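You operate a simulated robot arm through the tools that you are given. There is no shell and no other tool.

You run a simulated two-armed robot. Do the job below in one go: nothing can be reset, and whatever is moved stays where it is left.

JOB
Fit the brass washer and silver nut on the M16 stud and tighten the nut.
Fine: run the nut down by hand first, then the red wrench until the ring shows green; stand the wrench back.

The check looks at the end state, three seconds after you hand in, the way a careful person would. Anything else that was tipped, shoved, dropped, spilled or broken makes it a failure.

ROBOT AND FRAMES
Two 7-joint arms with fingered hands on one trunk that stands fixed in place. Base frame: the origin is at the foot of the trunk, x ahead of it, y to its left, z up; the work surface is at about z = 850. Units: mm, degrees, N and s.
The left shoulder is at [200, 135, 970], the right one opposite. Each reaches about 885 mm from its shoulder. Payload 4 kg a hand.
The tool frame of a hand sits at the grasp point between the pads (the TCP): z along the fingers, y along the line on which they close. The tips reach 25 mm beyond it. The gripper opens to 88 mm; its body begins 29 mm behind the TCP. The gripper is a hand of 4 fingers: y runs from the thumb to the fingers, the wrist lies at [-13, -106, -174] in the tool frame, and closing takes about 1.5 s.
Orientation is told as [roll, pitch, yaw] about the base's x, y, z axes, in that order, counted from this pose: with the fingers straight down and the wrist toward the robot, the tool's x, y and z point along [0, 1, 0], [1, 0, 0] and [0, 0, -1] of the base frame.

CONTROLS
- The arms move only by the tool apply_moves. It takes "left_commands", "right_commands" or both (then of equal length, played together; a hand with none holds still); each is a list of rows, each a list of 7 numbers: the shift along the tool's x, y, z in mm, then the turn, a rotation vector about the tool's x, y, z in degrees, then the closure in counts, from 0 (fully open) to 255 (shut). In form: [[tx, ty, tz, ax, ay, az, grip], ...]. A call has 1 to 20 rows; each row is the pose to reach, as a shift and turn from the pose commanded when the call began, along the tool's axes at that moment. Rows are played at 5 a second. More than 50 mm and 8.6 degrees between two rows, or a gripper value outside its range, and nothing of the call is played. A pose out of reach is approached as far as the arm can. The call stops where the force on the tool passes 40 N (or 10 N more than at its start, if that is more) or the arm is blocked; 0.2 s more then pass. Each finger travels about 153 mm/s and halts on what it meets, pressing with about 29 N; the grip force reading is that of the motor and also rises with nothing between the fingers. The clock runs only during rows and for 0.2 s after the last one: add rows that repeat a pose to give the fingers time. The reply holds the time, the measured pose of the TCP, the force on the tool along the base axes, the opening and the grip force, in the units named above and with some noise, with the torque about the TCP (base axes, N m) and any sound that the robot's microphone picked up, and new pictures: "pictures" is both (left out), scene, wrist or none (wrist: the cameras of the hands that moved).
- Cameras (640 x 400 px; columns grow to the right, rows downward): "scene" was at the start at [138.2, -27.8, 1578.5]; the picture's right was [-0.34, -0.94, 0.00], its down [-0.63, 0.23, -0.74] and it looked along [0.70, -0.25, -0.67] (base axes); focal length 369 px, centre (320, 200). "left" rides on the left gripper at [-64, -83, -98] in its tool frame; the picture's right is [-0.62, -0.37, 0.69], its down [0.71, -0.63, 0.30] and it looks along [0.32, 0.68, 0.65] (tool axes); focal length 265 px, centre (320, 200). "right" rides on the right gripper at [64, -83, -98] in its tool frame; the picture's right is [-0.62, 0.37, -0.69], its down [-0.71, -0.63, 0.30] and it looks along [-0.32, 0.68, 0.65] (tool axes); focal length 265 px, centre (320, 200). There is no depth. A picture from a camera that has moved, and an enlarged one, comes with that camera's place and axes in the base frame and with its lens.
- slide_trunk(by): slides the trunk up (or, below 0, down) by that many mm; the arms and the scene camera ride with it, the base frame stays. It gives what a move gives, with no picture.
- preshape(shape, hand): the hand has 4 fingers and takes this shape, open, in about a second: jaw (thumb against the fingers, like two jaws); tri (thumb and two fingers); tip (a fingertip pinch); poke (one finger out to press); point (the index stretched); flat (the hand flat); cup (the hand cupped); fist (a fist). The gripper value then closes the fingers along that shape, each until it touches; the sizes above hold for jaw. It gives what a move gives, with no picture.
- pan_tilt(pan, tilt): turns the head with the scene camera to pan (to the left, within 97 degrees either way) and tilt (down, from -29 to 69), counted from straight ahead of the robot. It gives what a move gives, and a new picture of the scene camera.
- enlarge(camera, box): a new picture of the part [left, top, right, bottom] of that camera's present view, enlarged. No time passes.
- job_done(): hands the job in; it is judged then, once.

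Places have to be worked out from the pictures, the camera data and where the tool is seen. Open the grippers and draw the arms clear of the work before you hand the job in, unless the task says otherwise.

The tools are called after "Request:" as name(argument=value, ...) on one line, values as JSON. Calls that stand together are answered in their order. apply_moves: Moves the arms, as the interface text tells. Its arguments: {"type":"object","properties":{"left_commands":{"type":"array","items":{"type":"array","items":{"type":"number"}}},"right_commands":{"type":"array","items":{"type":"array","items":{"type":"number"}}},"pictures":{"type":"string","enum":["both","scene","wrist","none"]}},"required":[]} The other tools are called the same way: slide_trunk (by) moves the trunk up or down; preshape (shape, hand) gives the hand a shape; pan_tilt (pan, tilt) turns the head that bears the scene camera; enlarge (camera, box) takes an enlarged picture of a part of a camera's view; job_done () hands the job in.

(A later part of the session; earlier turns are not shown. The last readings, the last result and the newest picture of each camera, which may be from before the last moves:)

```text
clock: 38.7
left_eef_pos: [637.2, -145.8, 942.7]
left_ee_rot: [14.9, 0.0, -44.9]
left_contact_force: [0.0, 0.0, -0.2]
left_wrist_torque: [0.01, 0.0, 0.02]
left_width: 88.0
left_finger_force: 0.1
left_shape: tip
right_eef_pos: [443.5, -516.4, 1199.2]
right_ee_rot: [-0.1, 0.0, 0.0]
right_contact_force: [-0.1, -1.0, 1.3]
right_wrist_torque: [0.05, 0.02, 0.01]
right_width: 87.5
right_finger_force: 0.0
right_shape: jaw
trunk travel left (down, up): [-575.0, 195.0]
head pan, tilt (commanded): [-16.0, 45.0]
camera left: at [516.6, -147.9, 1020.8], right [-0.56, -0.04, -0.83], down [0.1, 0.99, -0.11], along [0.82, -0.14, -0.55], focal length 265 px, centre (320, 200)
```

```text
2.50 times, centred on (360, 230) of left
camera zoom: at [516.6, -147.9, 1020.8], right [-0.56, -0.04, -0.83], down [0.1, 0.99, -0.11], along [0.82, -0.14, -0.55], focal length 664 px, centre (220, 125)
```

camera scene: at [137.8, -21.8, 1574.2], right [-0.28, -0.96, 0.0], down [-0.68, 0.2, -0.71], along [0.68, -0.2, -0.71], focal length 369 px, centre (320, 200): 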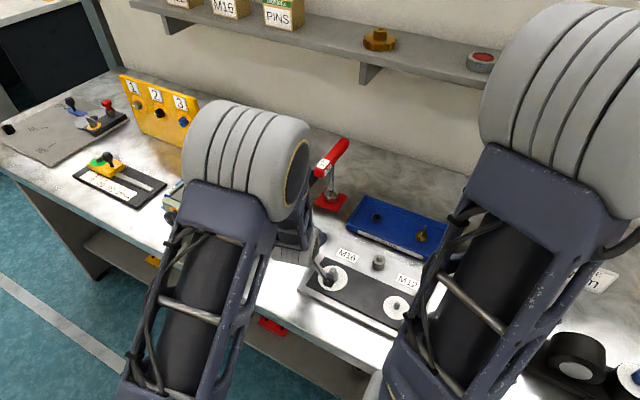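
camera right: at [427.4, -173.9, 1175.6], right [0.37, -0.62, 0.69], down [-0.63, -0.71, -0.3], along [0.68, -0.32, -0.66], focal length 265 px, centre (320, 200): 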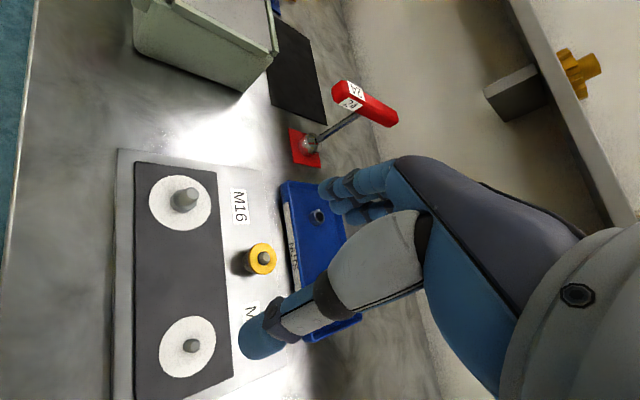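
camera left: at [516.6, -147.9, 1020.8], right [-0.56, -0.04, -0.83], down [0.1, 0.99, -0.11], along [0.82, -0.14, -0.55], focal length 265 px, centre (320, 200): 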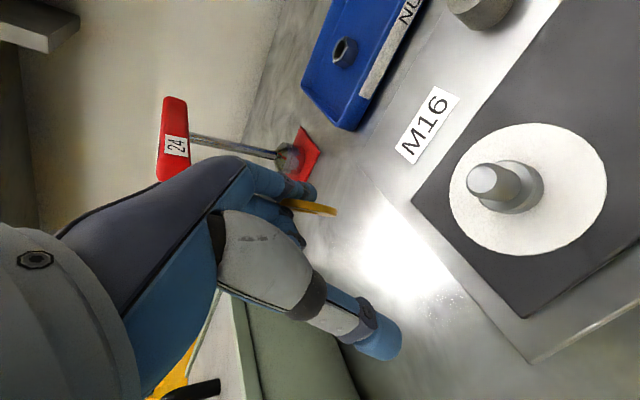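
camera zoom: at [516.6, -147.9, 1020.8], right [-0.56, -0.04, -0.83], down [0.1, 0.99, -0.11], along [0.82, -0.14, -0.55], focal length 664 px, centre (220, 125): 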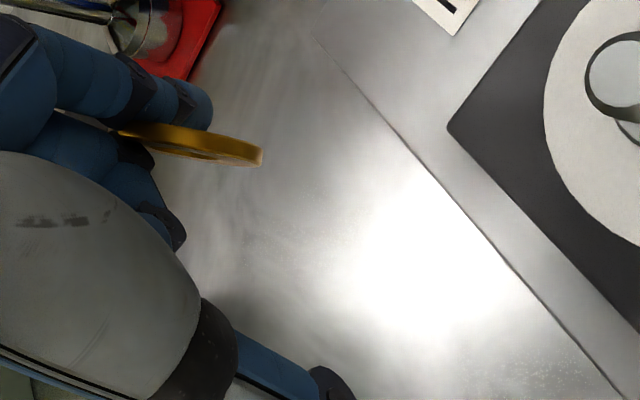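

The washer came up with the hand, wedged between the index and the curled middle finger. I'll turn the hand at height so the washer's plane lies parallel to the fixture's left wall and leans toward it, then set it down there and release.

Request:
apply_moves(left_commands=[[3.4, -2.7, 0.9, 0.4, 1.4, 7, 0], [6.8, -5.5, 1.8, 0.9, 2.7, 14, 0], [10.1, -8.2, 2.7, 1.3, 4.1, 21, 0], [13.5, -11, 3.6, 1.7, 5.4, 28, 0], [16.9, -13.7, 4.5, 2.1, 6.8, 35, 0], [16.9, -13.7, 4.5, 2.1, 6.8, 35, 0]], pictures="both")

Request:
enlarge(camera="left", box=[260, 150, 420, 310])

Request:
enlarge(camera="scene", box=[280, 180, 360, 270])

```text
clock: 40.1
left_eef_pos: [641.3, -121.8, 940.1]
left_ee_rot: [18.3, 12.5, -78.1]
left_contact_force: [-0.1, -0.7, -0.4]
left_wrist_torque: [0.04, 0.0, 0.02]
left_width: 87.7
left_finger_force: 0.0
left_shape: tip
right_eef_pos: [444.9, -517.2, 1199.8]
right_ee_rot: [0.0, -0.1, -0.1]
right_contact_force: [-0.9, 0.7, -0.5]
right_wrist_torque: [0.01, -0.01, 0.01]
right_width: 87.5
right_finger_force: 0.1
right_shape: jaw
trunk travel left (down, up): [-575.0, 195.0]
head pan, tilt (commanded): [-16.0, 45.0]
camera scene: at [137.8, -21.8, 1574.2], right [-0.28, -0.96, 0.0], down [-0.68, 0.2, -0.71], along [0.68, -0.2, -0.71], focal length 369 px, centre (320, 200)
camera left: at [536.5, -76.5, 1030.2], right [-0.47, 0.46, -0.75], down [0.63, 0.77, 0.07], along [0.62, -0.44, -0.65], focal length 265 px, centre (320, 200)
```

scene: 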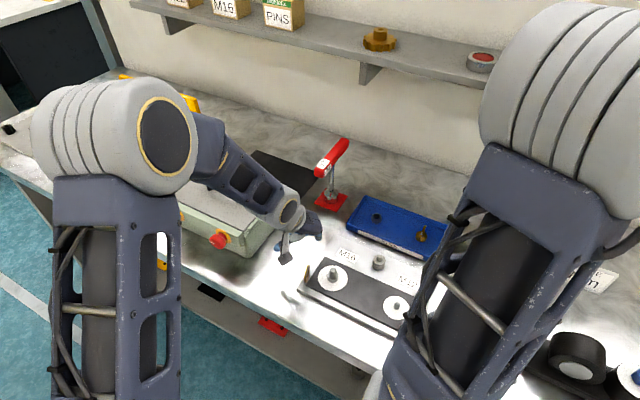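
left: 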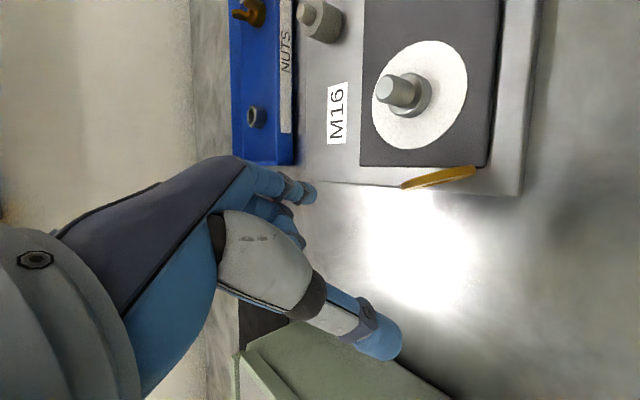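

```text
2.50 times, centred on (340, 230) of left
camera zoom: at [536.5, -76.5, 1030.2], right [-0.47, 0.46, -0.75], down [0.63, 0.77, 0.07], along [0.62, -0.44, -0.65], focal length 664 px, centre (270, 125)
```

zoom: 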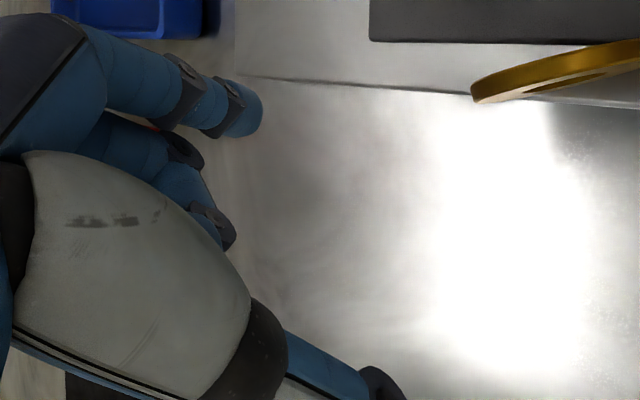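

```text
4.44 times, centred on (320, 225) of scene
camera zoom: at [137.8, -21.8, 1574.2], right [-0.28, -0.96, 0.0], down [-0.68, 0.2, -0.71], along [0.68, -0.2, -0.71], focal length 1641 px, centre (320, 89)
```

zoom: 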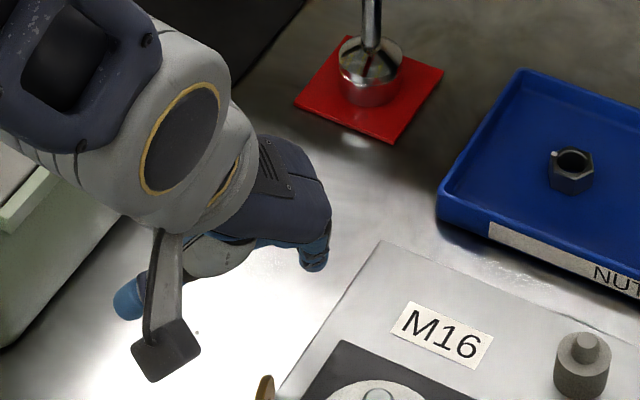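

The washer has dropped off the fingers and appears to be standing against the fixture's left wall. I'll look there from the scene camera.

Request:
enlarge(camera="scene", box=[270, 230, 350, 310])

Request:
enlarge(camera="left", box=[380, 140, 500, 210])

```text
5.00 times, centred on (310, 270) of scene
camera zoom: at [137.8, -21.8, 1574.2], right [-0.28, -0.96, 0.0], down [-0.68, 0.2, -0.71], along [0.68, -0.2, -0.71], focal length 1846 px, centre (370, -150)
```

zoom: 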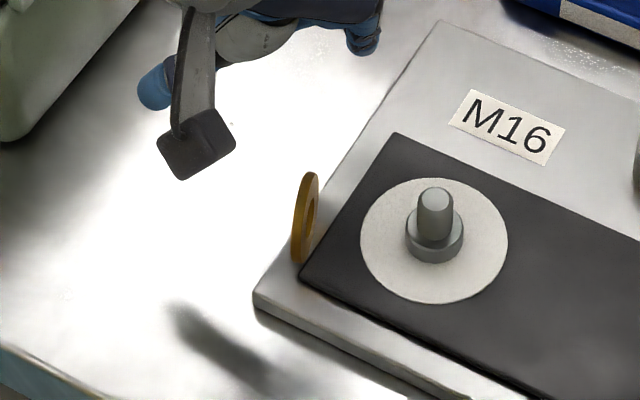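

```text
5.33 times, centred on (440, 175) of left
camera zoom: at [536.5, -76.5, 1030.2], right [-0.47, 0.46, -0.75], down [0.63, 0.77, 0.07], along [0.62, -0.44, -0.65], focal length 1416 px, centre (-320, 333)
```

zoom: 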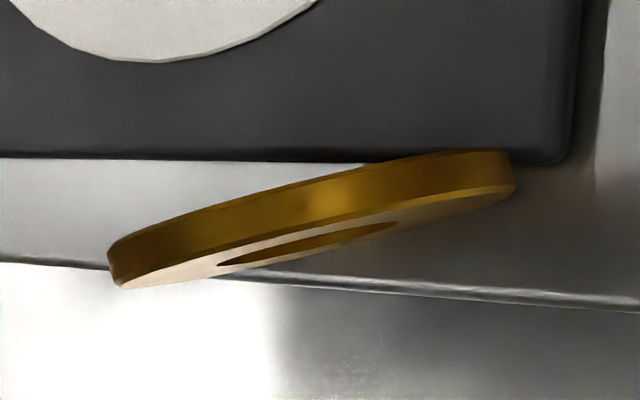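

The washer looks upright near the left edge of the fixture and may still be moving. I'll let one short row pass with the hand still, to see.

Request:
apply_moves(left_commands=[[0, 0, 0, 0, 0, 0, 0]], pictures="both")

Request:
enlarge(camera="scene", box=[270, 230, 350, 310])

```text
clock: 40.5
left_eef_pos: [641.0, -122.8, 939.6]
left_ee_rot: [18.3, 12.4, -78.1]
left_contact_force: [-0.3, -0.1, -0.6]
left_wrist_torque: [0.01, -0.03, 0.0]
left_width: 88.1
left_finger_force: 0.0
left_shape: tip
right_eef_pos: [444.5, -516.1, 1198.0]
right_ee_rot: [-0.1, 0.1, 0.0]
right_contact_force: [-0.2, 0.3, 0.4]
right_wrist_torque: [-0.03, 0.01, 0.01]
right_width: 87.7
right_finger_force: 0.1
right_shape: jaw
trunk travel left (down, up): [-575.0, 195.0]
head pan, tilt (commanded): [-16.0, 45.0]
camera scene: at [137.8, -21.8, 1574.2], right [-0.28, -0.96, 0.0], down [-0.68, 0.2, -0.71], along [0.68, -0.2, -0.71], focal length 369 px, centre (320, 200)
camera left: at [536.4, -76.6, 1030.1], right [-0.47, 0.45, -0.75], down [0.63, 0.78, 0.07], along [0.62, -0.44, -0.65], focal length 265 px, centre (320, 200)
```

scene: 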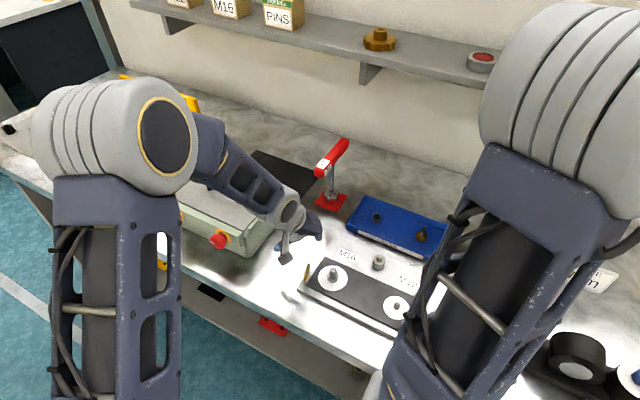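
left: 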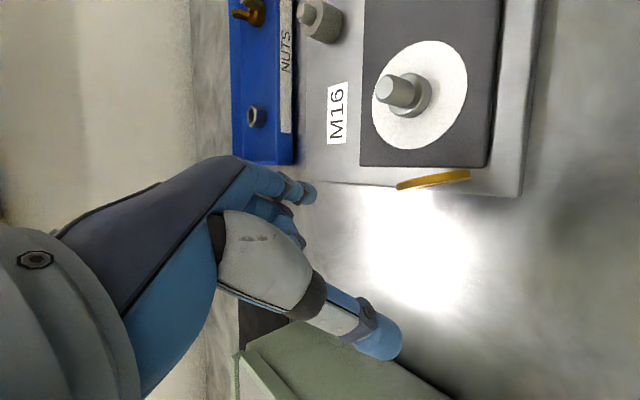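

```text
5.00 times, centred on (310, 270) of scene
camera zoom: at [137.8, -21.8, 1574.2], right [-0.28, -0.96, 0.0], down [-0.68, 0.2, -0.71], along [0.68, -0.2, -0.71], focal length 1846 px, centre (370, -150)
```

zoom: 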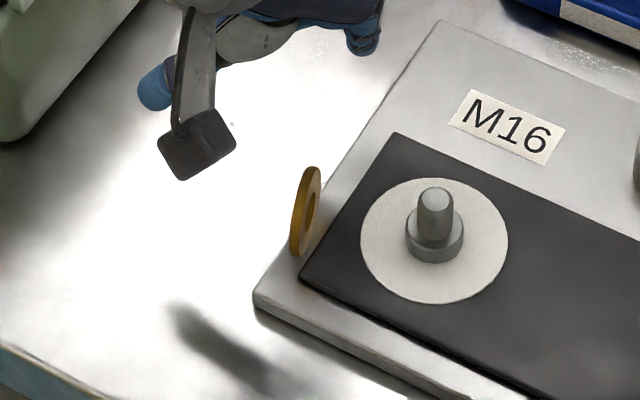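

It's almost at rest, having moved only about 3 mm in 0.4 s. I'll take a closer look from the left camera to see how it is standing.

Request:
enlarge(camera="left", box=[380, 140, 500, 210])

Request:
enlarge(camera="scene", box=[295, 250, 325, 290])

```text
5.33 times, centred on (440, 175) of left
camera zoom: at [536.4, -76.6, 1030.1], right [-0.47, 0.45, -0.75], down [0.63, 0.78, 0.07], along [0.62, -0.44, -0.65], focal length 1416 px, centre (-320, 333)
```

zoom: 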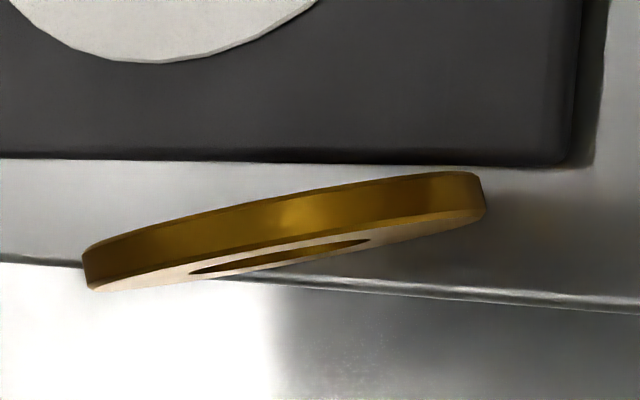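

```text
10.00 times, centred on (310, 270) of scene
camera zoom: at [137.8, -21.8, 1574.2], right [-0.28, -0.96, 0.0], down [-0.68, 0.2, -0.71], along [0.68, -0.2, -0.71], focal length 3692 px, centre (420, -500)
```

zoom: 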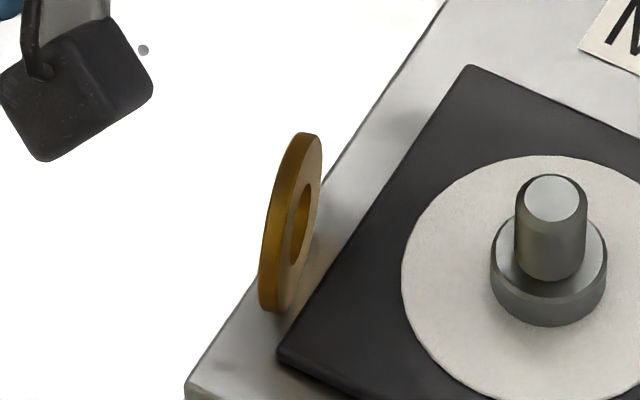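

The washer is standing upright on the fixture's silver ledge, about 4 mm inside the left edge, and rolling very slowly. I'll bring the hand in from the left side, tilted 45°, so three fingers can take it by the rim.

Request:
apply_moves(left_commands=[[-1.8, -2.6, 0, -2.35, -6.44, -4.53, 0], [-3.5, -5.2, 0, -4.7, -12.9, -9.06, 0], [-5.3, -7.8, 0, -7.05, -19.3, -13.6, 0], [-7, -10.4, 2, -9.4, -25.8, -18.1, 0], [-8.8, -13, 4, -11.75, -32.2, -22.65, 0], [-10.6, -15.7, 6, -14.1, -38.6, -27.2, 0], [-12.3, -18.3, 8, -16.45, -45.1, -31.7, 0], [-14.1, -20.9, 10, -18.8, -51.5, -36.2, 0], [-15.8, -23.5, 12, -21.15, -58, -40.8, 0], [-17.6, -26.1, 13.5, -23.5, -64.4, -45.3, 0]], pictures="both")

Request:
enlarge(camera="scene", box=[270, 220, 350, 310])

```text
clock: 42.7
left_eef_pos: [623.1, -97.7, 929.8]
left_ee_rot: [-45.1, 0.0, -31.1]
left_contact_force: [0.9, -0.9, -0.4]
left_wrist_torque: [-0.01, -0.02, 0.01]
left_width: 88.0
left_finger_force: 0.1
left_shape: tip
right_eef_pos: [444.3, -516.2, 1199.4]
right_ee_rot: [0.0, -0.1, -0.1]
right_contact_force: [-0.1, 0.3, 0.0]
right_wrist_torque: [-0.01, -0.03, 0.0]
right_width: 87.7
right_finger_force: 0.1
right_shape: jaw
trunk travel left (down, up): [-575.0, 195.0]
head pan, tilt (commanded): [-16.0, 45.0]
camera scene: at [137.8, -22.0, 1574.2], right [-0.28, -0.96, 0.0], down [-0.68, 0.2, -0.71], along [0.68, -0.2, -0.71], focal length 369 px, centre (320, 200)
camera left: at [562.9, -32.7, 1045.7], right [-0.79, -0.6, -0.05], down [-0.39, 0.57, -0.72], along [0.46, -0.55, -0.69], focal length 265 px, centre (320, 200)
```

scene: 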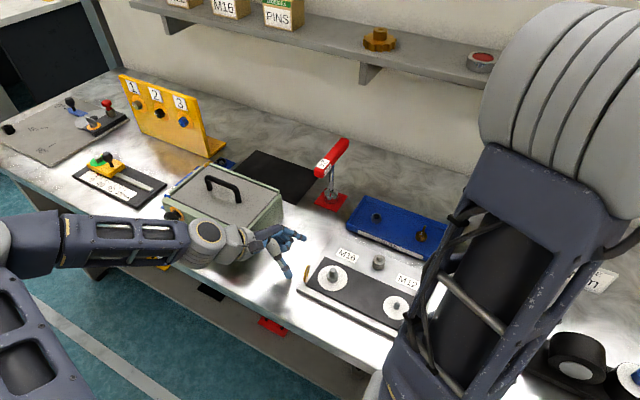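
left: 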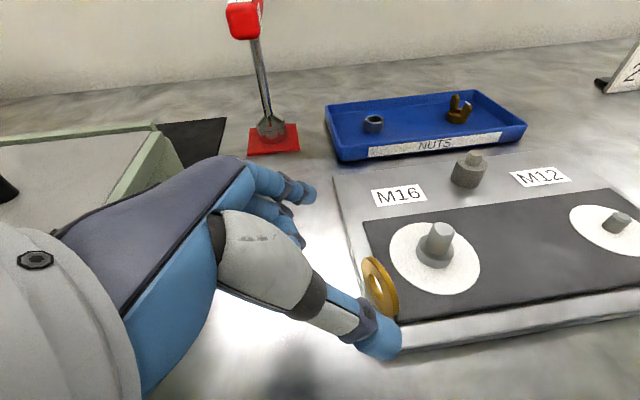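

```text
4.44 times, centred on (310, 265) of scene
camera zoom: at [137.8, -22.0, 1574.2], right [-0.28, -0.96, 0.0], down [-0.68, 0.2, -0.71], along [0.68, -0.2, -0.71], focal length 1641 px, centre (364, -89)
```

zoom: 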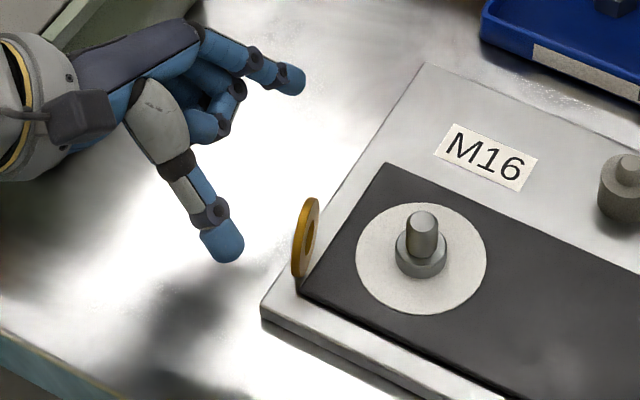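

Now both views are clear. The washer stands still on the ledge in front of the M16 stud's left side. I'll zoom in to measure it.

Request:
enlarge(camera="left", box=[330, 230, 430, 340])

Request:
enlarge(camera="scene", box=[295, 250, 325, 290])

```text
3.64 times, centred on (380, 285) of left
camera zoom: at [562.9, -32.7, 1045.7], right [-0.79, -0.6, -0.05], down [-0.39, 0.57, -0.72], along [0.46, -0.55, -0.69], focal length 965 px, centre (102, -109)
```

zoom: 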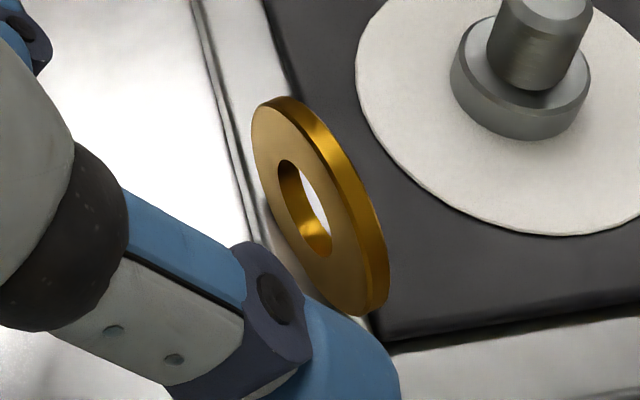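

```text
10.00 times, centred on (310, 270) of scene
camera zoom: at [137.8, -22.0, 1574.2], right [-0.28, -0.96, 0.0], down [-0.68, 0.2, -0.71], along [0.68, -0.2, -0.71], focal length 3692 px, centre (420, -500)
```

zoom: 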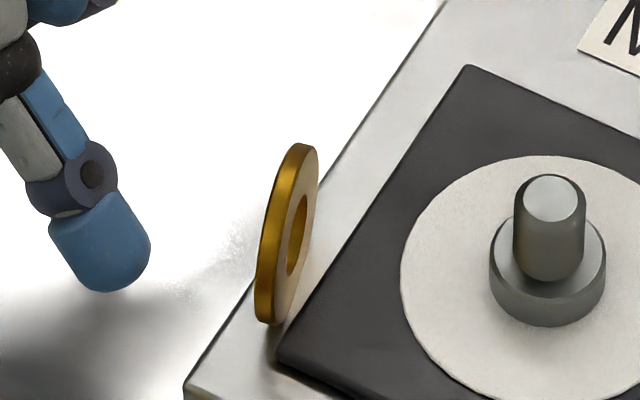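

The triangulation shows the fixture plate is lower than I thought, at z≈860 rather than 870. That puts the M16 stud near (576,-177.5) with its top at about 894, so the earlier misalignment is explained. The washer stands still at (593,-122), centre z≈878. I'll switch to the three-finger shape and move to a pre-grasp beside it.

Request:
preshape(shape="tri", hand="left")

Request:
apply_moves(left_commands=[[6, -4.4, 7, 0, -3.3, 0, 0], [12, -8.8, 14, 0, -6.6, 0, 0], [18.3, -13.2, 21.7, 0, -10, 0, 0], [18.3, -13.2, 21.7, 0, -10, 0, 0]], pictures="both")

Request:
enlarge(camera="scene", box=[270, 230, 340, 300])

Request:
enlarge(camera="left", box=[270, 170, 430, 330])

```text
clock: 43.6
left_eef_pos: [622.8, -97.1, 930.4]
left_ee_rot: [-45.0, 0.0, -31.2]
left_contact_force: [-0.2, 0.4, -0.2]
left_wrist_torque: [-0.02, -0.01, 0.03]
left_width: 87.9
left_finger_force: 0.0
left_shape: tri
right_eef_pos: [444.8, -516.6, 1199.6]
right_ee_rot: [-0.1, 0.0, -0.1]
right_contact_force: [0.5, -0.1, 0.3]
right_wrist_torque: [0.02, 0.04, 0.02]
right_width: 87.8
right_finger_force: 0.0
right_shape: jaw
trunk travel left (down, up): [-575.0, 195.0]
head pan, tilt (commanded): [-16.0, 45.0]
```

```text
clock: 44.6
left_eef_pos: [611.0, -93.5, 900.6]
left_ee_rot: [-55.0, -0.1, -31.2]
left_contact_force: [0.9, 0.0, -0.6]
left_wrist_torque: [0.01, -0.01, 0.0]
left_width: 88.0
left_finger_force: 0.1
left_shape: tri
right_eef_pos: [444.9, -516.8, 1199.8]
right_ee_rot: [0.0, -0.1, 0.0]
right_contact_force: [0.1, 0.3, 0.8]
right_wrist_torque: [-0.01, -0.02, -0.01]
right_width: 87.6
right_finger_force: 0.1
right_shape: jaw
trunk travel left (down, up): [-575.0, 195.0]
head pan, tilt (commanded): [-16.0, 45.0]
camera scene: at [137.8, -21.8, 1574.2], right [-0.28, -0.96, 0.0], down [-0.68, 0.2, -0.71], along [0.68, -0.2, -0.71], focal length 369 px, centre (320, 200)
camera left: at [560.5, -11.6, 1009.7], right [-0.79, -0.6, 0.11], down [-0.46, 0.46, -0.76], along [0.41, -0.65, -0.64], focal length 265 px, centre (320, 200)
```

scene: 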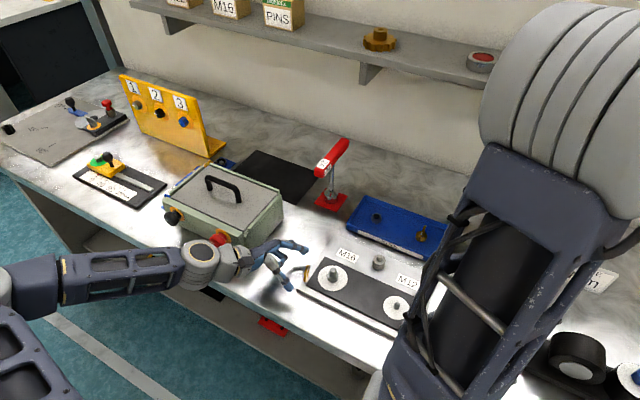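
left: 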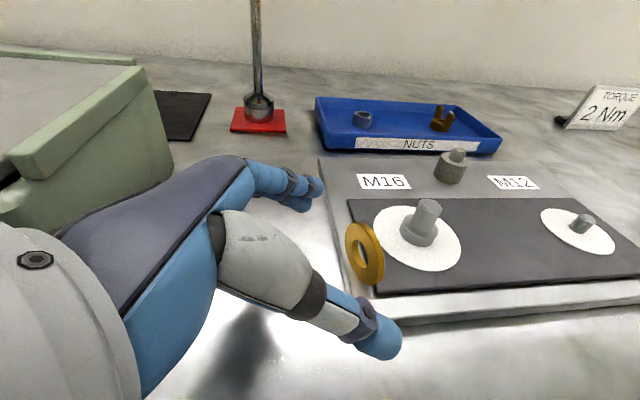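

```text
5.71 times, centred on (305, 265) of scene
camera zoom: at [137.8, -21.8, 1574.2], right [-0.28, -0.96, 0.0], down [-0.68, 0.2, -0.71], along [0.68, -0.2, -0.71], focal length 2110 px, centre (406, -171)
```

zoom: 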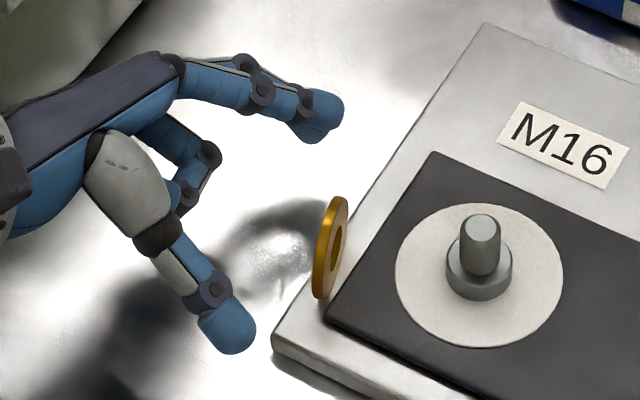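

```text
2.50 times, centred on (350, 250) of left
camera zoom: at [560.5, -11.6, 1009.7], right [-0.79, -0.6, 0.11], down [-0.46, 0.46, -0.76], along [0.41, -0.65, -0.64], focal length 664 px, centre (245, 75)
```

zoom: 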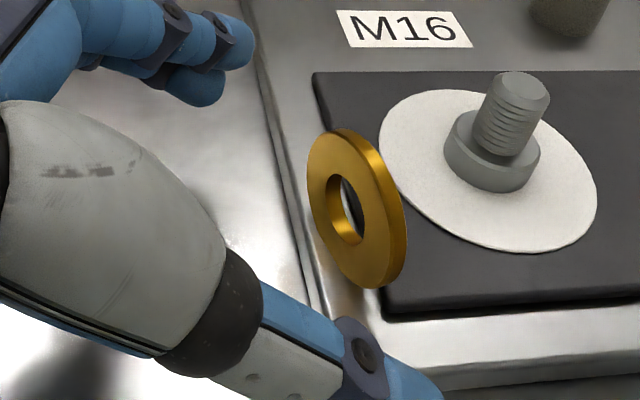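

The washer lies on the tool axis, about 41 mm ahead. I also see a card reading "TORQUE 2 Nm", which I'll use later. I'll advance 30 mm along the fingers so they pass around the rim.

Request:
apply_moves(left_commands=[[0, 0.5, 8, 0, 0, 0, 0], [0, 1, 16, 0, 0, 0, 0], [0, 1.5, 24, 0, 0, 0, 0], [0, 1.5, 30, 0, 0, 0, 0], [0, 1.5, 30, 0, 0, 0, 0]], pictures="none")

Request:
enlarge(camera="scene", box=[280, 240, 340, 300])

Request:
enlarge(camera="left", box=[270, 170, 430, 330])

```text
clock: 45.8
left_eef_pos: [599.0, -114.5, 884.2]
left_ee_rot: [-55.0, 0.1, -31.1]
left_contact_force: [1.3, 1.9, 0.4]
left_wrist_torque: [-0.03, -0.09, 0.07]
left_width: 87.8
left_finger_force: 0.1
left_shape: tri
right_eef_pos: [444.2, -516.6, 1199.3]
right_ee_rot: [0.0, 0.0, 0.0]
right_contact_force: [0.2, 0.1, 1.0]
right_wrist_torque: [0.03, -0.02, 0.01]
right_width: 87.6
right_finger_force: 0.0
right_shape: jaw
trunk travel left (down, up): [-575.0, 195.0]
head pan, tilt (commanded): [-16.0, 45.0]
```

```text
6.67 times, centred on (310, 270) of scene
camera zoom: at [137.8, -21.7, 1574.2], right [-0.28, -0.96, 0.0], down [-0.68, 0.2, -0.71], along [0.68, -0.2, -0.71], focal length 2462 px, centre (387, -267)
```

zoom: 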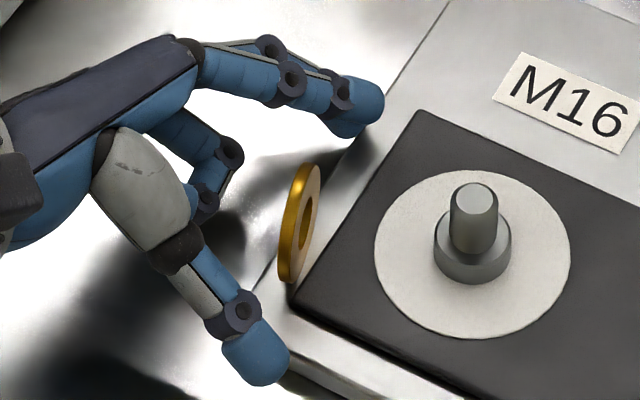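

```text
2.50 times, centred on (350, 250) of left
camera zoom: at [550.1, -33.4, 992.8], right [-0.79, -0.6, 0.11], down [-0.46, 0.46, -0.76], along [0.41, -0.65, -0.64], focal length 664 px, centre (245, 75)
```

zoom: 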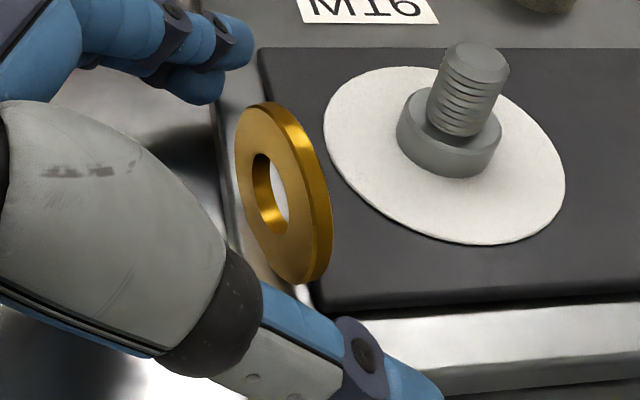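

The washer sits between the thumb and the two fingers with no significant contact. I'll close gently.

Request:
apply_moves(left_commands=[[0, 0, 0, 0, 0, 0, 50], [0, 0, 0, 0, 0, 0, 90], [0, 0, 0, 0, 0, 0, 120], [0, 0, 0, 0, 0, 0, 140], [0, 0, 0, 0, 0, 0, 160], [0, 0, 0, 0, 0, 0, 190], [0, 0, 0, 0, 0, 0, 190]], pictures="none")

Request:
enlarge(camera="scene", box=[280, 240, 340, 300])

Request:
enlarge(camera="left", box=[270, 170, 430, 330])

```text
clock: 47.4
left_eef_pos: [598.7, -113.4, 884.1]
left_ee_rot: [-54.9, -0.1, -31.1]
left_contact_force: [0.0, 22.5, 12.4]
left_wrist_torque: [0.1, -0.27, 0.34]
left_width: 27.9
left_finger_force: 29.4
left_shape: tri
right_eef_pos: [444.4, -515.5, 1200.7]
right_ee_rot: [-0.1, -0.1, 0.0]
right_contact_force: [-0.1, -0.8, -0.9]
right_wrist_torque: [0.01, 0.0, 0.0]
right_width: 87.5
right_finger_force: 0.0
right_shape: jaw
trunk travel left (down, up): [-575.0, 195.0]
head pan, tilt (commanded): [-16.0, 45.0]
```

```text
6.67 times, centred on (310, 270) of scene
camera zoom: at [137.4, -20.9, 1574.3], right [-0.28, -0.96, 0.0], down [-0.68, 0.19, -0.71], along [0.68, -0.2, -0.71], focal length 2462 px, centre (387, -267)
```

zoom: 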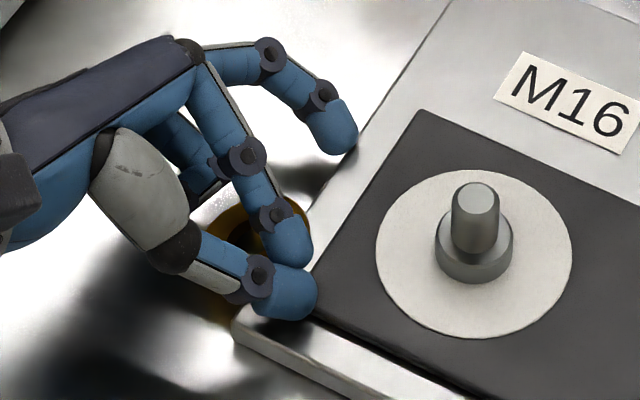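

```text
2.50 times, centred on (350, 250) of left
camera zoom: at [549.7, -32.2, 993.0], right [-0.79, -0.6, 0.11], down [-0.46, 0.46, -0.76], along [0.4, -0.65, -0.64], focal length 664 px, centre (245, 75)
```

zoom: 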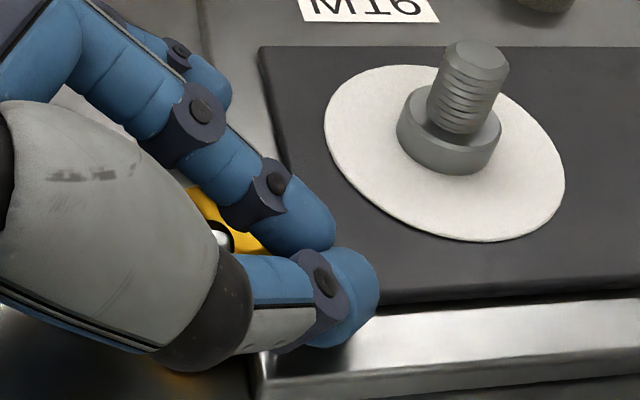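

The washer has tipped toward the hand and one finger is pressing on the plate edge with about 22 N. I'll zoom in before doing anything else.

Request:
enlarge(camera="scene", box=[290, 260, 315, 285])

Request:
enlarge(camera="left", box=[310, 205, 360, 245])

```text
16.00 times, centred on (302, 272) of scene
camera zoom: at [137.4, -20.9, 1574.3], right [-0.28, -0.96, 0.0], down [-0.68, 0.19, -0.71], along [0.68, -0.2, -0.71], focal length 5908 px, centre (600, -960)
```

zoom: 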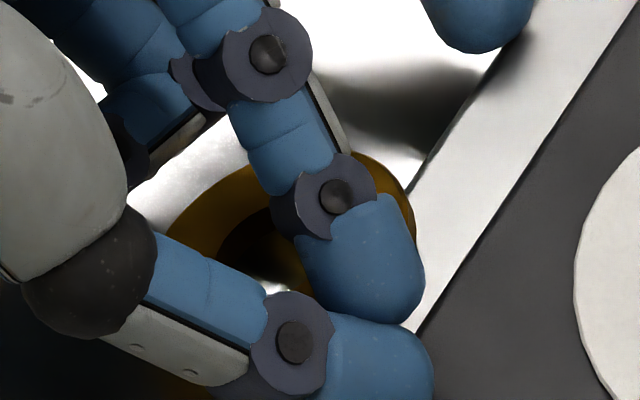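

```text
10.00 times, centred on (335, 225) of left
camera zoom: at [549.7, -32.2, 993.0], right [-0.79, -0.6, 0.11], down [-0.46, 0.46, -0.76], along [0.4, -0.65, -0.64], focal length 2654 px, centre (170, -50)
```

zoom: 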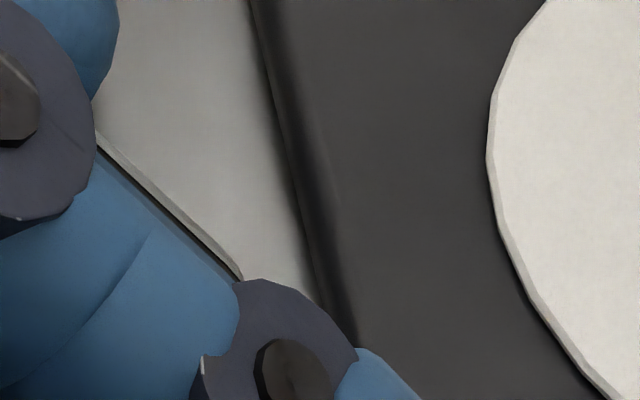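

The washer now lies leaning over the plate's left edge, half on the bench, at about 18° slope. I'll open the fingers slowly, then back off along the finger direction.

Request:
apply_moves(left_commands=[[0, 0, 0, 0, 0, 0, 160], [0, 0, 0, 0, 0, 0, 130], [0, 0, 0, 0, 0, 0, 100], [0, 0, 0, 0, 0, 0, 60], [0, 0, 0, 0, 0, 0, 0], [0, 0, 0, 0, 0, 0, 0]], pictures="none")

Request:
enlarge(camera="scene", box=[280, 240, 340, 300])

Request:
enlarge(camera="left", box=[270, 170, 430, 330])

```text
clock: 48.8
left_eef_pos: [597.6, -114.8, 883.2]
left_ee_rot: [-55.0, -0.1, -31.4]
left_contact_force: [1.3, 6.1, 4.4]
left_wrist_torque: [-0.03, -0.19, 0.33]
left_width: 87.5
left_finger_force: 0.1
left_shape: tri
right_eef_pos: [444.8, -515.1, 1199.9]
right_ee_rot: [0.0, 0.0, 0.1]
right_contact_force: [0.5, -0.2, -0.5]
right_wrist_torque: [-0.01, 0.0, 0.02]
right_width: 87.4
right_finger_force: 0.0
right_shape: jaw
trunk travel left (down, up): [-575.0, 195.0]
head pan, tilt (commanded): [-16.0, 45.0]
```

```text
6.67 times, centred on (310, 270) of scene
camera zoom: at [137.7, -21.6, 1574.1], right [-0.28, -0.96, 0.0], down [-0.68, 0.2, -0.71], along [0.68, -0.2, -0.71], focal length 2462 px, centre (387, -267)
```

zoom: 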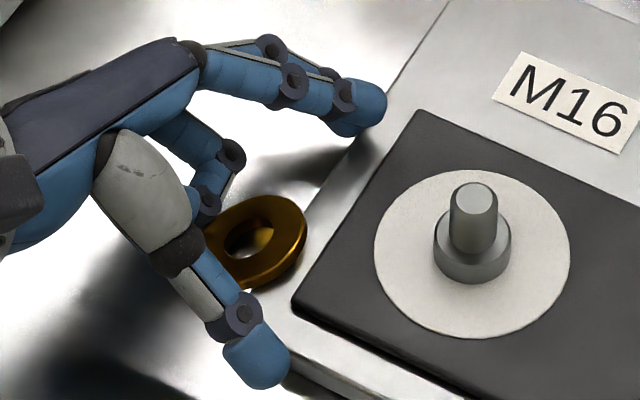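

```text
2.50 times, centred on (350, 250) of left
camera zoom: at [549.4, -33.6, 992.6], right [-0.79, -0.6, 0.11], down [-0.46, 0.46, -0.76], along [0.4, -0.65, -0.64], focal length 664 px, centre (245, 75)
```

zoom: 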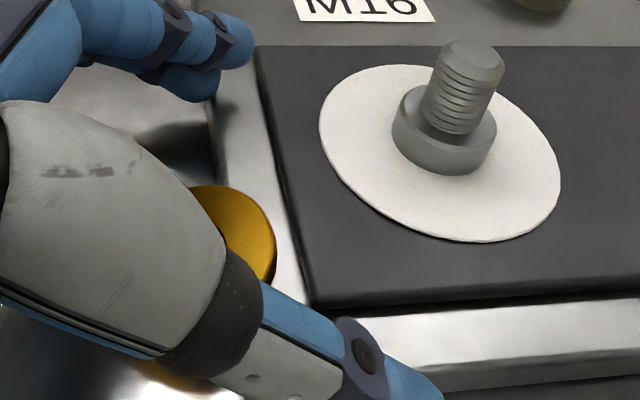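

The washer rests tilted against the plate edge, roughly at (603,-108), low side outward. I'll back the hand off and set it above with a 20° tilt to match the slope, closing axis parallel to the wall.

Request:
apply_moves(left_commands=[[0, 0, -10, 0, 0, 0, 0], [0, 0, -20, 0, 0, 0, 0], [0, 0, -30, 0, 0, 0, 0], [-1.5, 1.2, -32, 1.7, 7, 2.3, 0], [-3, 2.4, -34, 3.5, 13.9, 4.5, 0], [-4.5, 3.5, -36, 5.2, 20.9, 6.8, 0], [-6, 4.7, -38, 6.9, 27.8, 9, 0], [-7.6, 5.9, -40, 8.65, 34.8, 11.3, 0], [-7.6, 5.9, -40, 8.65, 34.8, 11.3, 0]], pictures="both")

Request:
enlarge(camera="scene", box=[270, 235, 340, 305])

Request:
enlarge(camera="left", box=[290, 170, 450, 330])

```text
clock: 50.8
left_eef_pos: [616.5, -93.5, 912.2]
left_ee_rot: [-19.9, -0.1, -45.2]
left_contact_force: [-0.5, -0.5, -0.6]
left_wrist_torque: [-0.02, 0.02, -0.02]
left_width: 87.9
left_finger_force: 0.1
left_shape: tri
right_eef_pos: [443.9, -516.0, 1200.1]
right_ee_rot: [0.0, 0.0, 0.0]
right_contact_force: [0.5, 0.6, -0.2]
right_wrist_torque: [0.0, 0.02, 0.0]
right_width: 87.6
right_finger_force: 0.0
right_shape: jaw
trunk travel left (down, up): [-575.0, 195.0]
head pan, tilt (commanded): [-16.0, 45.0]
camera scene: at [137.8, -21.7, 1574.2], right [-0.28, -0.96, 0.0], down [-0.68, 0.2, -0.71], along [0.68, -0.2, -0.71], focal length 369 px, centre (320, 200)
camera left: at [539.5, -52.6, 1027.9], right [-0.84, -0.32, -0.44], down [-0.04, 0.85, -0.53], along [0.54, -0.43, -0.72], focal length 265 px, centre (320, 200)
```

scene: 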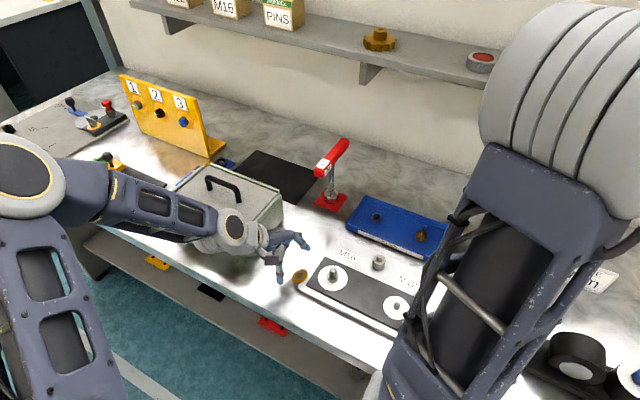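
left: 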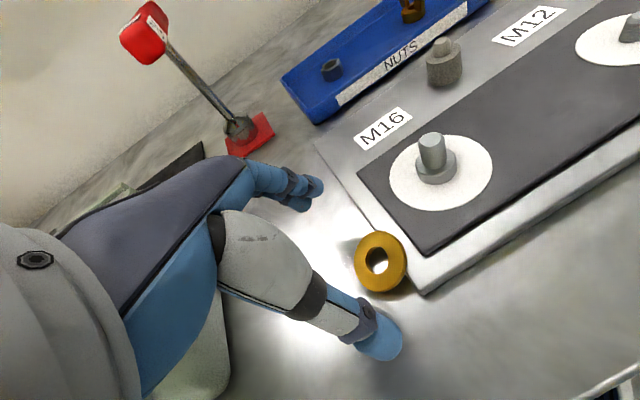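

```text
5.71 times, centred on (305, 270) of scene
camera zoom: at [137.8, -21.7, 1574.2], right [-0.28, -0.96, 0.0], down [-0.68, 0.2, -0.71], along [0.68, -0.2, -0.71], focal length 2110 px, centre (406, -200)
```

zoom: 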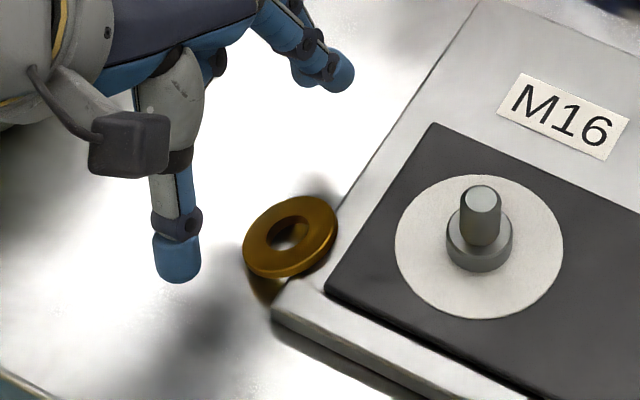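

```text
2.50 times, centred on (370, 250) of left
camera zoom: at [539.5, -52.6, 1027.9], right [-0.84, -0.32, -0.44], down [-0.04, 0.85, -0.53], along [0.54, -0.43, -0.72], focal length 664 px, centre (195, 75)
```

zoom: 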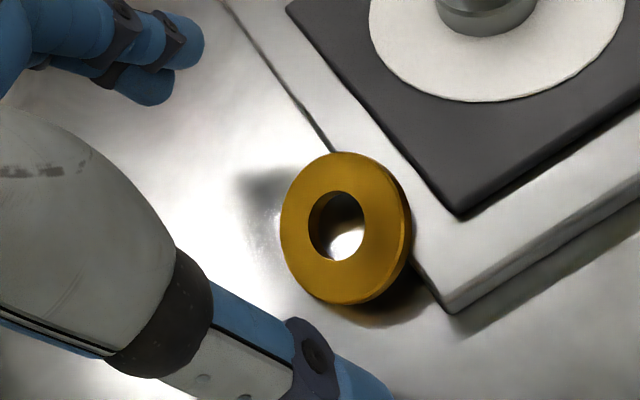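

The washer now rests nicely propped on the plate edge, with its rim free all round. I'll zoom in more to measure its slope before gripping.

Request:
enlarge(camera="scene", box=[288, 258, 318, 282])

Request:
enlarge(camera="left", box=[345, 220, 415, 300])

```text
16.00 times, centred on (303, 270) of scene
camera zoom: at [137.8, -21.7, 1574.2], right [-0.28, -0.96, 0.0], down [-0.68, 0.2, -0.71], along [0.68, -0.2, -0.71], focal length 5908 px, centre (592, -920)
```

zoom: 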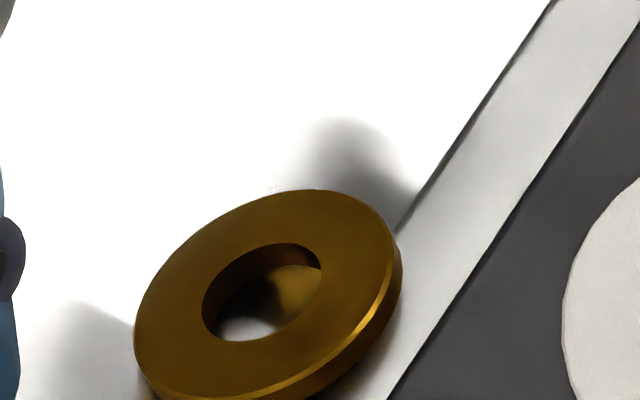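

```text
5.00 times, centred on (380, 260) of left
camera zoom: at [539.5, -52.6, 1027.9], right [-0.84, -0.32, -0.44], down [-0.04, 0.85, -0.53], along [0.54, -0.43, -0.72], focal length 1327 px, centre (20, -100)
```

zoom: 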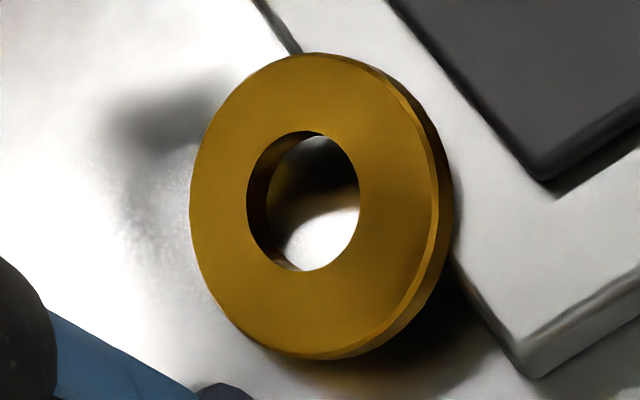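

The washer's slope is about 25°, with its centre near (600.5,-106.3,861). I'll descend with the fingers straddling it along the wall direction, the tips staying just above the bench and outside the plate.

Request:
apply_moves(left_commands=[[0.8, -0.7, 9, 0, -1.3, 0, 0], [1.5, -1.3, 18, 0, -2.6, 0, 0], [2.2, -1.9, 27, 0, -4, 0, 0], [2.9, -2.5, 33, 0, -5, 0, 0], [2.9, -2.5, 33, 0, -5, 0, 0]], pictures="none")

Request:
enlarge(camera="scene", box=[270, 235, 340, 305])

Request:
enlarge(camera="left", box=[270, 170, 430, 330])

```text
clock: 52.0
left_eef_pos: [611.7, -97.2, 881.7]
left_ee_rot: [-25.0, 0.0, -45.1]
left_contact_force: [-0.4, -0.5, 0.3]
left_wrist_torque: [-0.01, -0.03, 0.0]
left_width: 88.0
left_finger_force: 0.0
left_shape: tri
right_eef_pos: [444.2, -516.3, 1200.2]
right_ee_rot: [0.0, 0.1, 0.0]
right_contact_force: [0.1, 0.3, -0.6]
right_wrist_torque: [0.0, 0.01, 0.01]
right_width: 87.5
right_finger_force: 0.0
right_shape: jaw
trunk travel left (down, up): [-575.0, 195.0]
head pan, tilt (commanded): [-16.0, 45.0]
```

```text
5.71 times, centred on (305, 270) of scene
camera zoom: at [137.8, -21.8, 1574.2], right [-0.28, -0.96, 0.0], down [-0.68, 0.2, -0.71], along [0.68, -0.2, -0.71], focal length 2110 px, centre (406, -200)
```

zoom: 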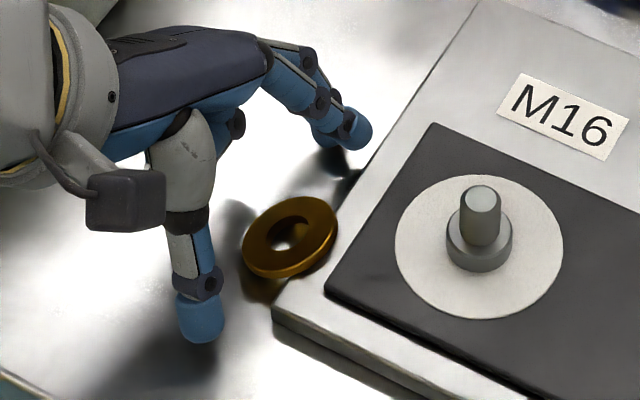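

```text
2.50 times, centred on (350, 250) of left
camera zoom: at [540.0, -49.6, 997.5], right [-0.87, -0.34, -0.37], down [-0.08, 0.81, -0.58], along [0.5, -0.47, -0.73], focal length 664 px, centre (245, 75)
```

zoom: 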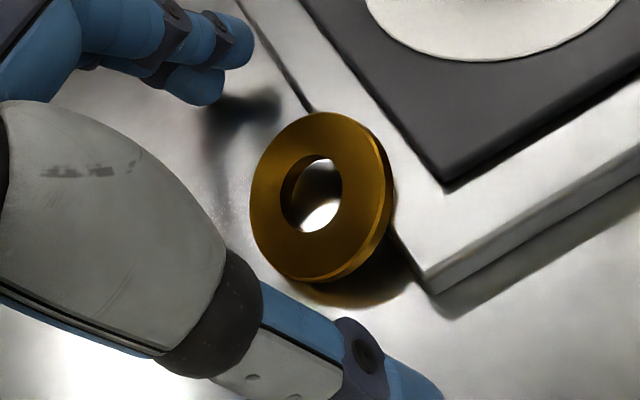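

The washer sits at tool (-3, 0, 24), so it's well centred. I'll go down 3 mm more and half-close to see how the tips come in.

Request:
apply_moves(left_commands=[[0, 0, 3, 0, 0, 0, 0], [0, 0, 3, 0, 0, 0, 40], [0, 0, 3, 0, 0, 0, 75], [0, 0, 3, 0, 0, 0, 100], [0, 0, 3, 0, 0, 0, 100]], pictures="none")

Request:
enlarge(camera="scene", box=[270, 235, 340, 305])

Request:
enlarge(camera="left", box=[270, 170, 430, 330])

```text
clock: 53.2
left_eef_pos: [610.1, -99.1, 878.8]
left_ee_rot: [-25.0, 0.0, -45.2]
left_contact_force: [-0.3, -0.3, 0.4]
left_wrist_torque: [-0.02, 0.0, 0.02]
left_width: 54.0
left_finger_force: 0.0
left_shape: tri
right_eef_pos: [444.9, -515.6, 1199.1]
right_ee_rot: [0.0, -0.1, 0.0]
right_contact_force: [0.4, -0.1, 0.3]
right_wrist_torque: [-0.03, 0.02, 0.02]
right_width: 87.6
right_finger_force: 0.0
right_shape: jaw
trunk travel left (down, up): [-575.0, 195.0]
head pan, tilt (commanded): [-16.0, 45.0]
```

```text
5.71 times, centred on (305, 270) of scene
camera zoom: at [137.8, -21.8, 1574.2], right [-0.28, -0.96, 0.0], down [-0.68, 0.2, -0.71], along [0.68, -0.2, -0.71], focal length 2110 px, centre (406, -200)
```

zoom: 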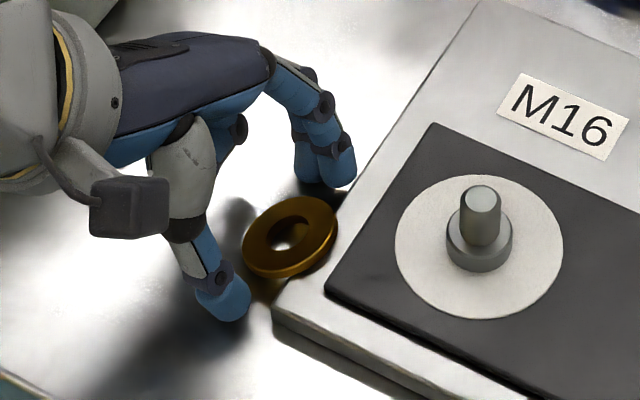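

```text
2.50 times, centred on (350, 250) of left
camera zoom: at [539.4, -50.3, 994.5], right [-0.87, -0.34, -0.37], down [-0.08, 0.81, -0.58], along [0.5, -0.47, -0.73], focal length 664 px, centre (245, 75)
```

zoom: 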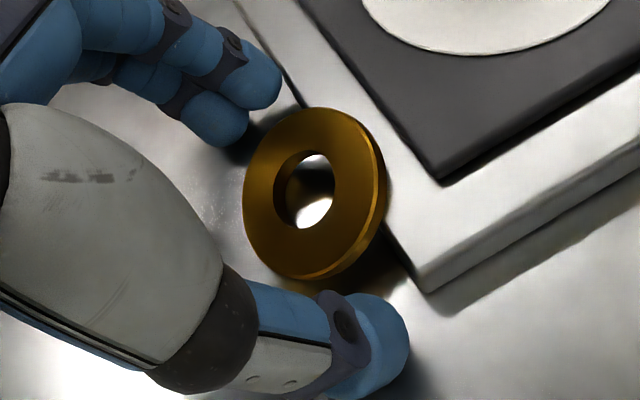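

Clear so far. I'll shift 2 mm toward the plate and 1.5 mm deeper to centre better, then close on the rim.

Request:
apply_moves(left_commands=[[-2, 0, 1.5, 0, 0, 0, 100], [-2, 0, 1.5, 0, 0, 0, 115], [-2, 0, 1.5, 0, 0, 0, 130], [-2, 0, 1.5, 0, 0, 0, 145], [-2, 0, 1.5, 0, 0, 0, 165], [-2, 0, 1.5, 0, 0, 0, 190], [-2, 0, 1.5, 0, 0, 0, 190]], pictures="none")

Request:
enlarge(camera="scene", box=[270, 235, 340, 305])

Request:
enlarge(camera="left", box=[270, 170, 430, 330])

```text
clock: 54.8
left_eef_pos: [608.7, -101.5, 878.5]
left_ee_rot: [-25.1, -0.1, -45.1]
left_contact_force: [7.6, 2.2, 3.4]
left_wrist_torque: [-0.02, -0.19, 0.26]
left_width: 33.8
left_finger_force: 28.6
left_shape: tri
right_eef_pos: [444.4, -516.4, 1200.3]
right_ee_rot: [0.0, -0.1, 0.1]
right_contact_force: [-0.5, -0.1, -0.1]
right_wrist_torque: [0.0, 0.0, -0.02]
right_width: 87.6
right_finger_force: 0.0
right_shape: jaw
trunk travel left (down, up): [-575.0, 195.0]
head pan, tilt (commanded): [-16.0, 45.0]
```

```text
5.71 times, centred on (305, 270) of scene
camera zoom: at [137.9, -21.7, 1574.2], right [-0.28, -0.96, 0.0], down [-0.68, 0.2, -0.71], along [0.68, -0.2, -0.71], focal length 2110 px, centre (406, -200)
```

zoom: 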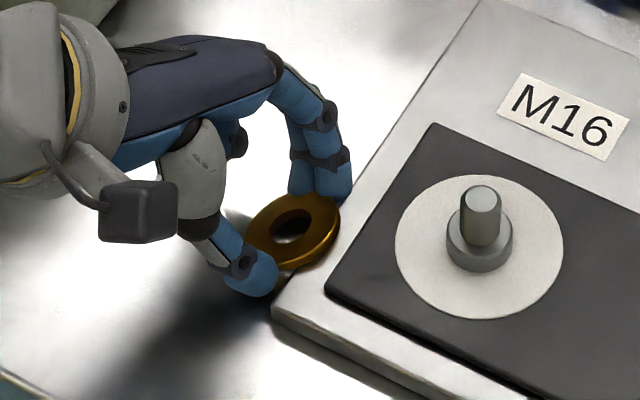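

```text
2.50 times, centred on (350, 250) of left
camera zoom: at [537.4, -52.6, 993.8], right [-0.86, -0.34, -0.37], down [-0.08, 0.81, -0.58], along [0.5, -0.47, -0.73], focal length 664 px, centre (245, 75)
```

zoom: 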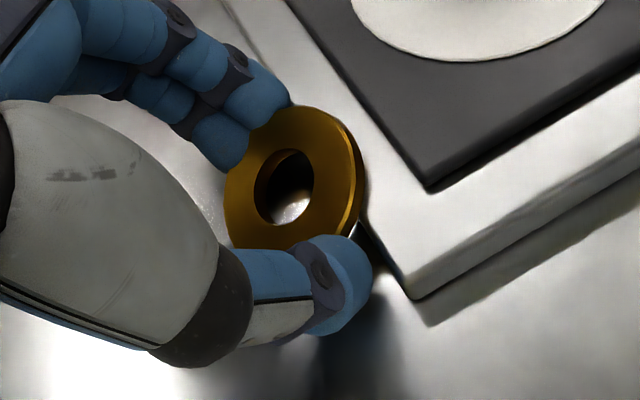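

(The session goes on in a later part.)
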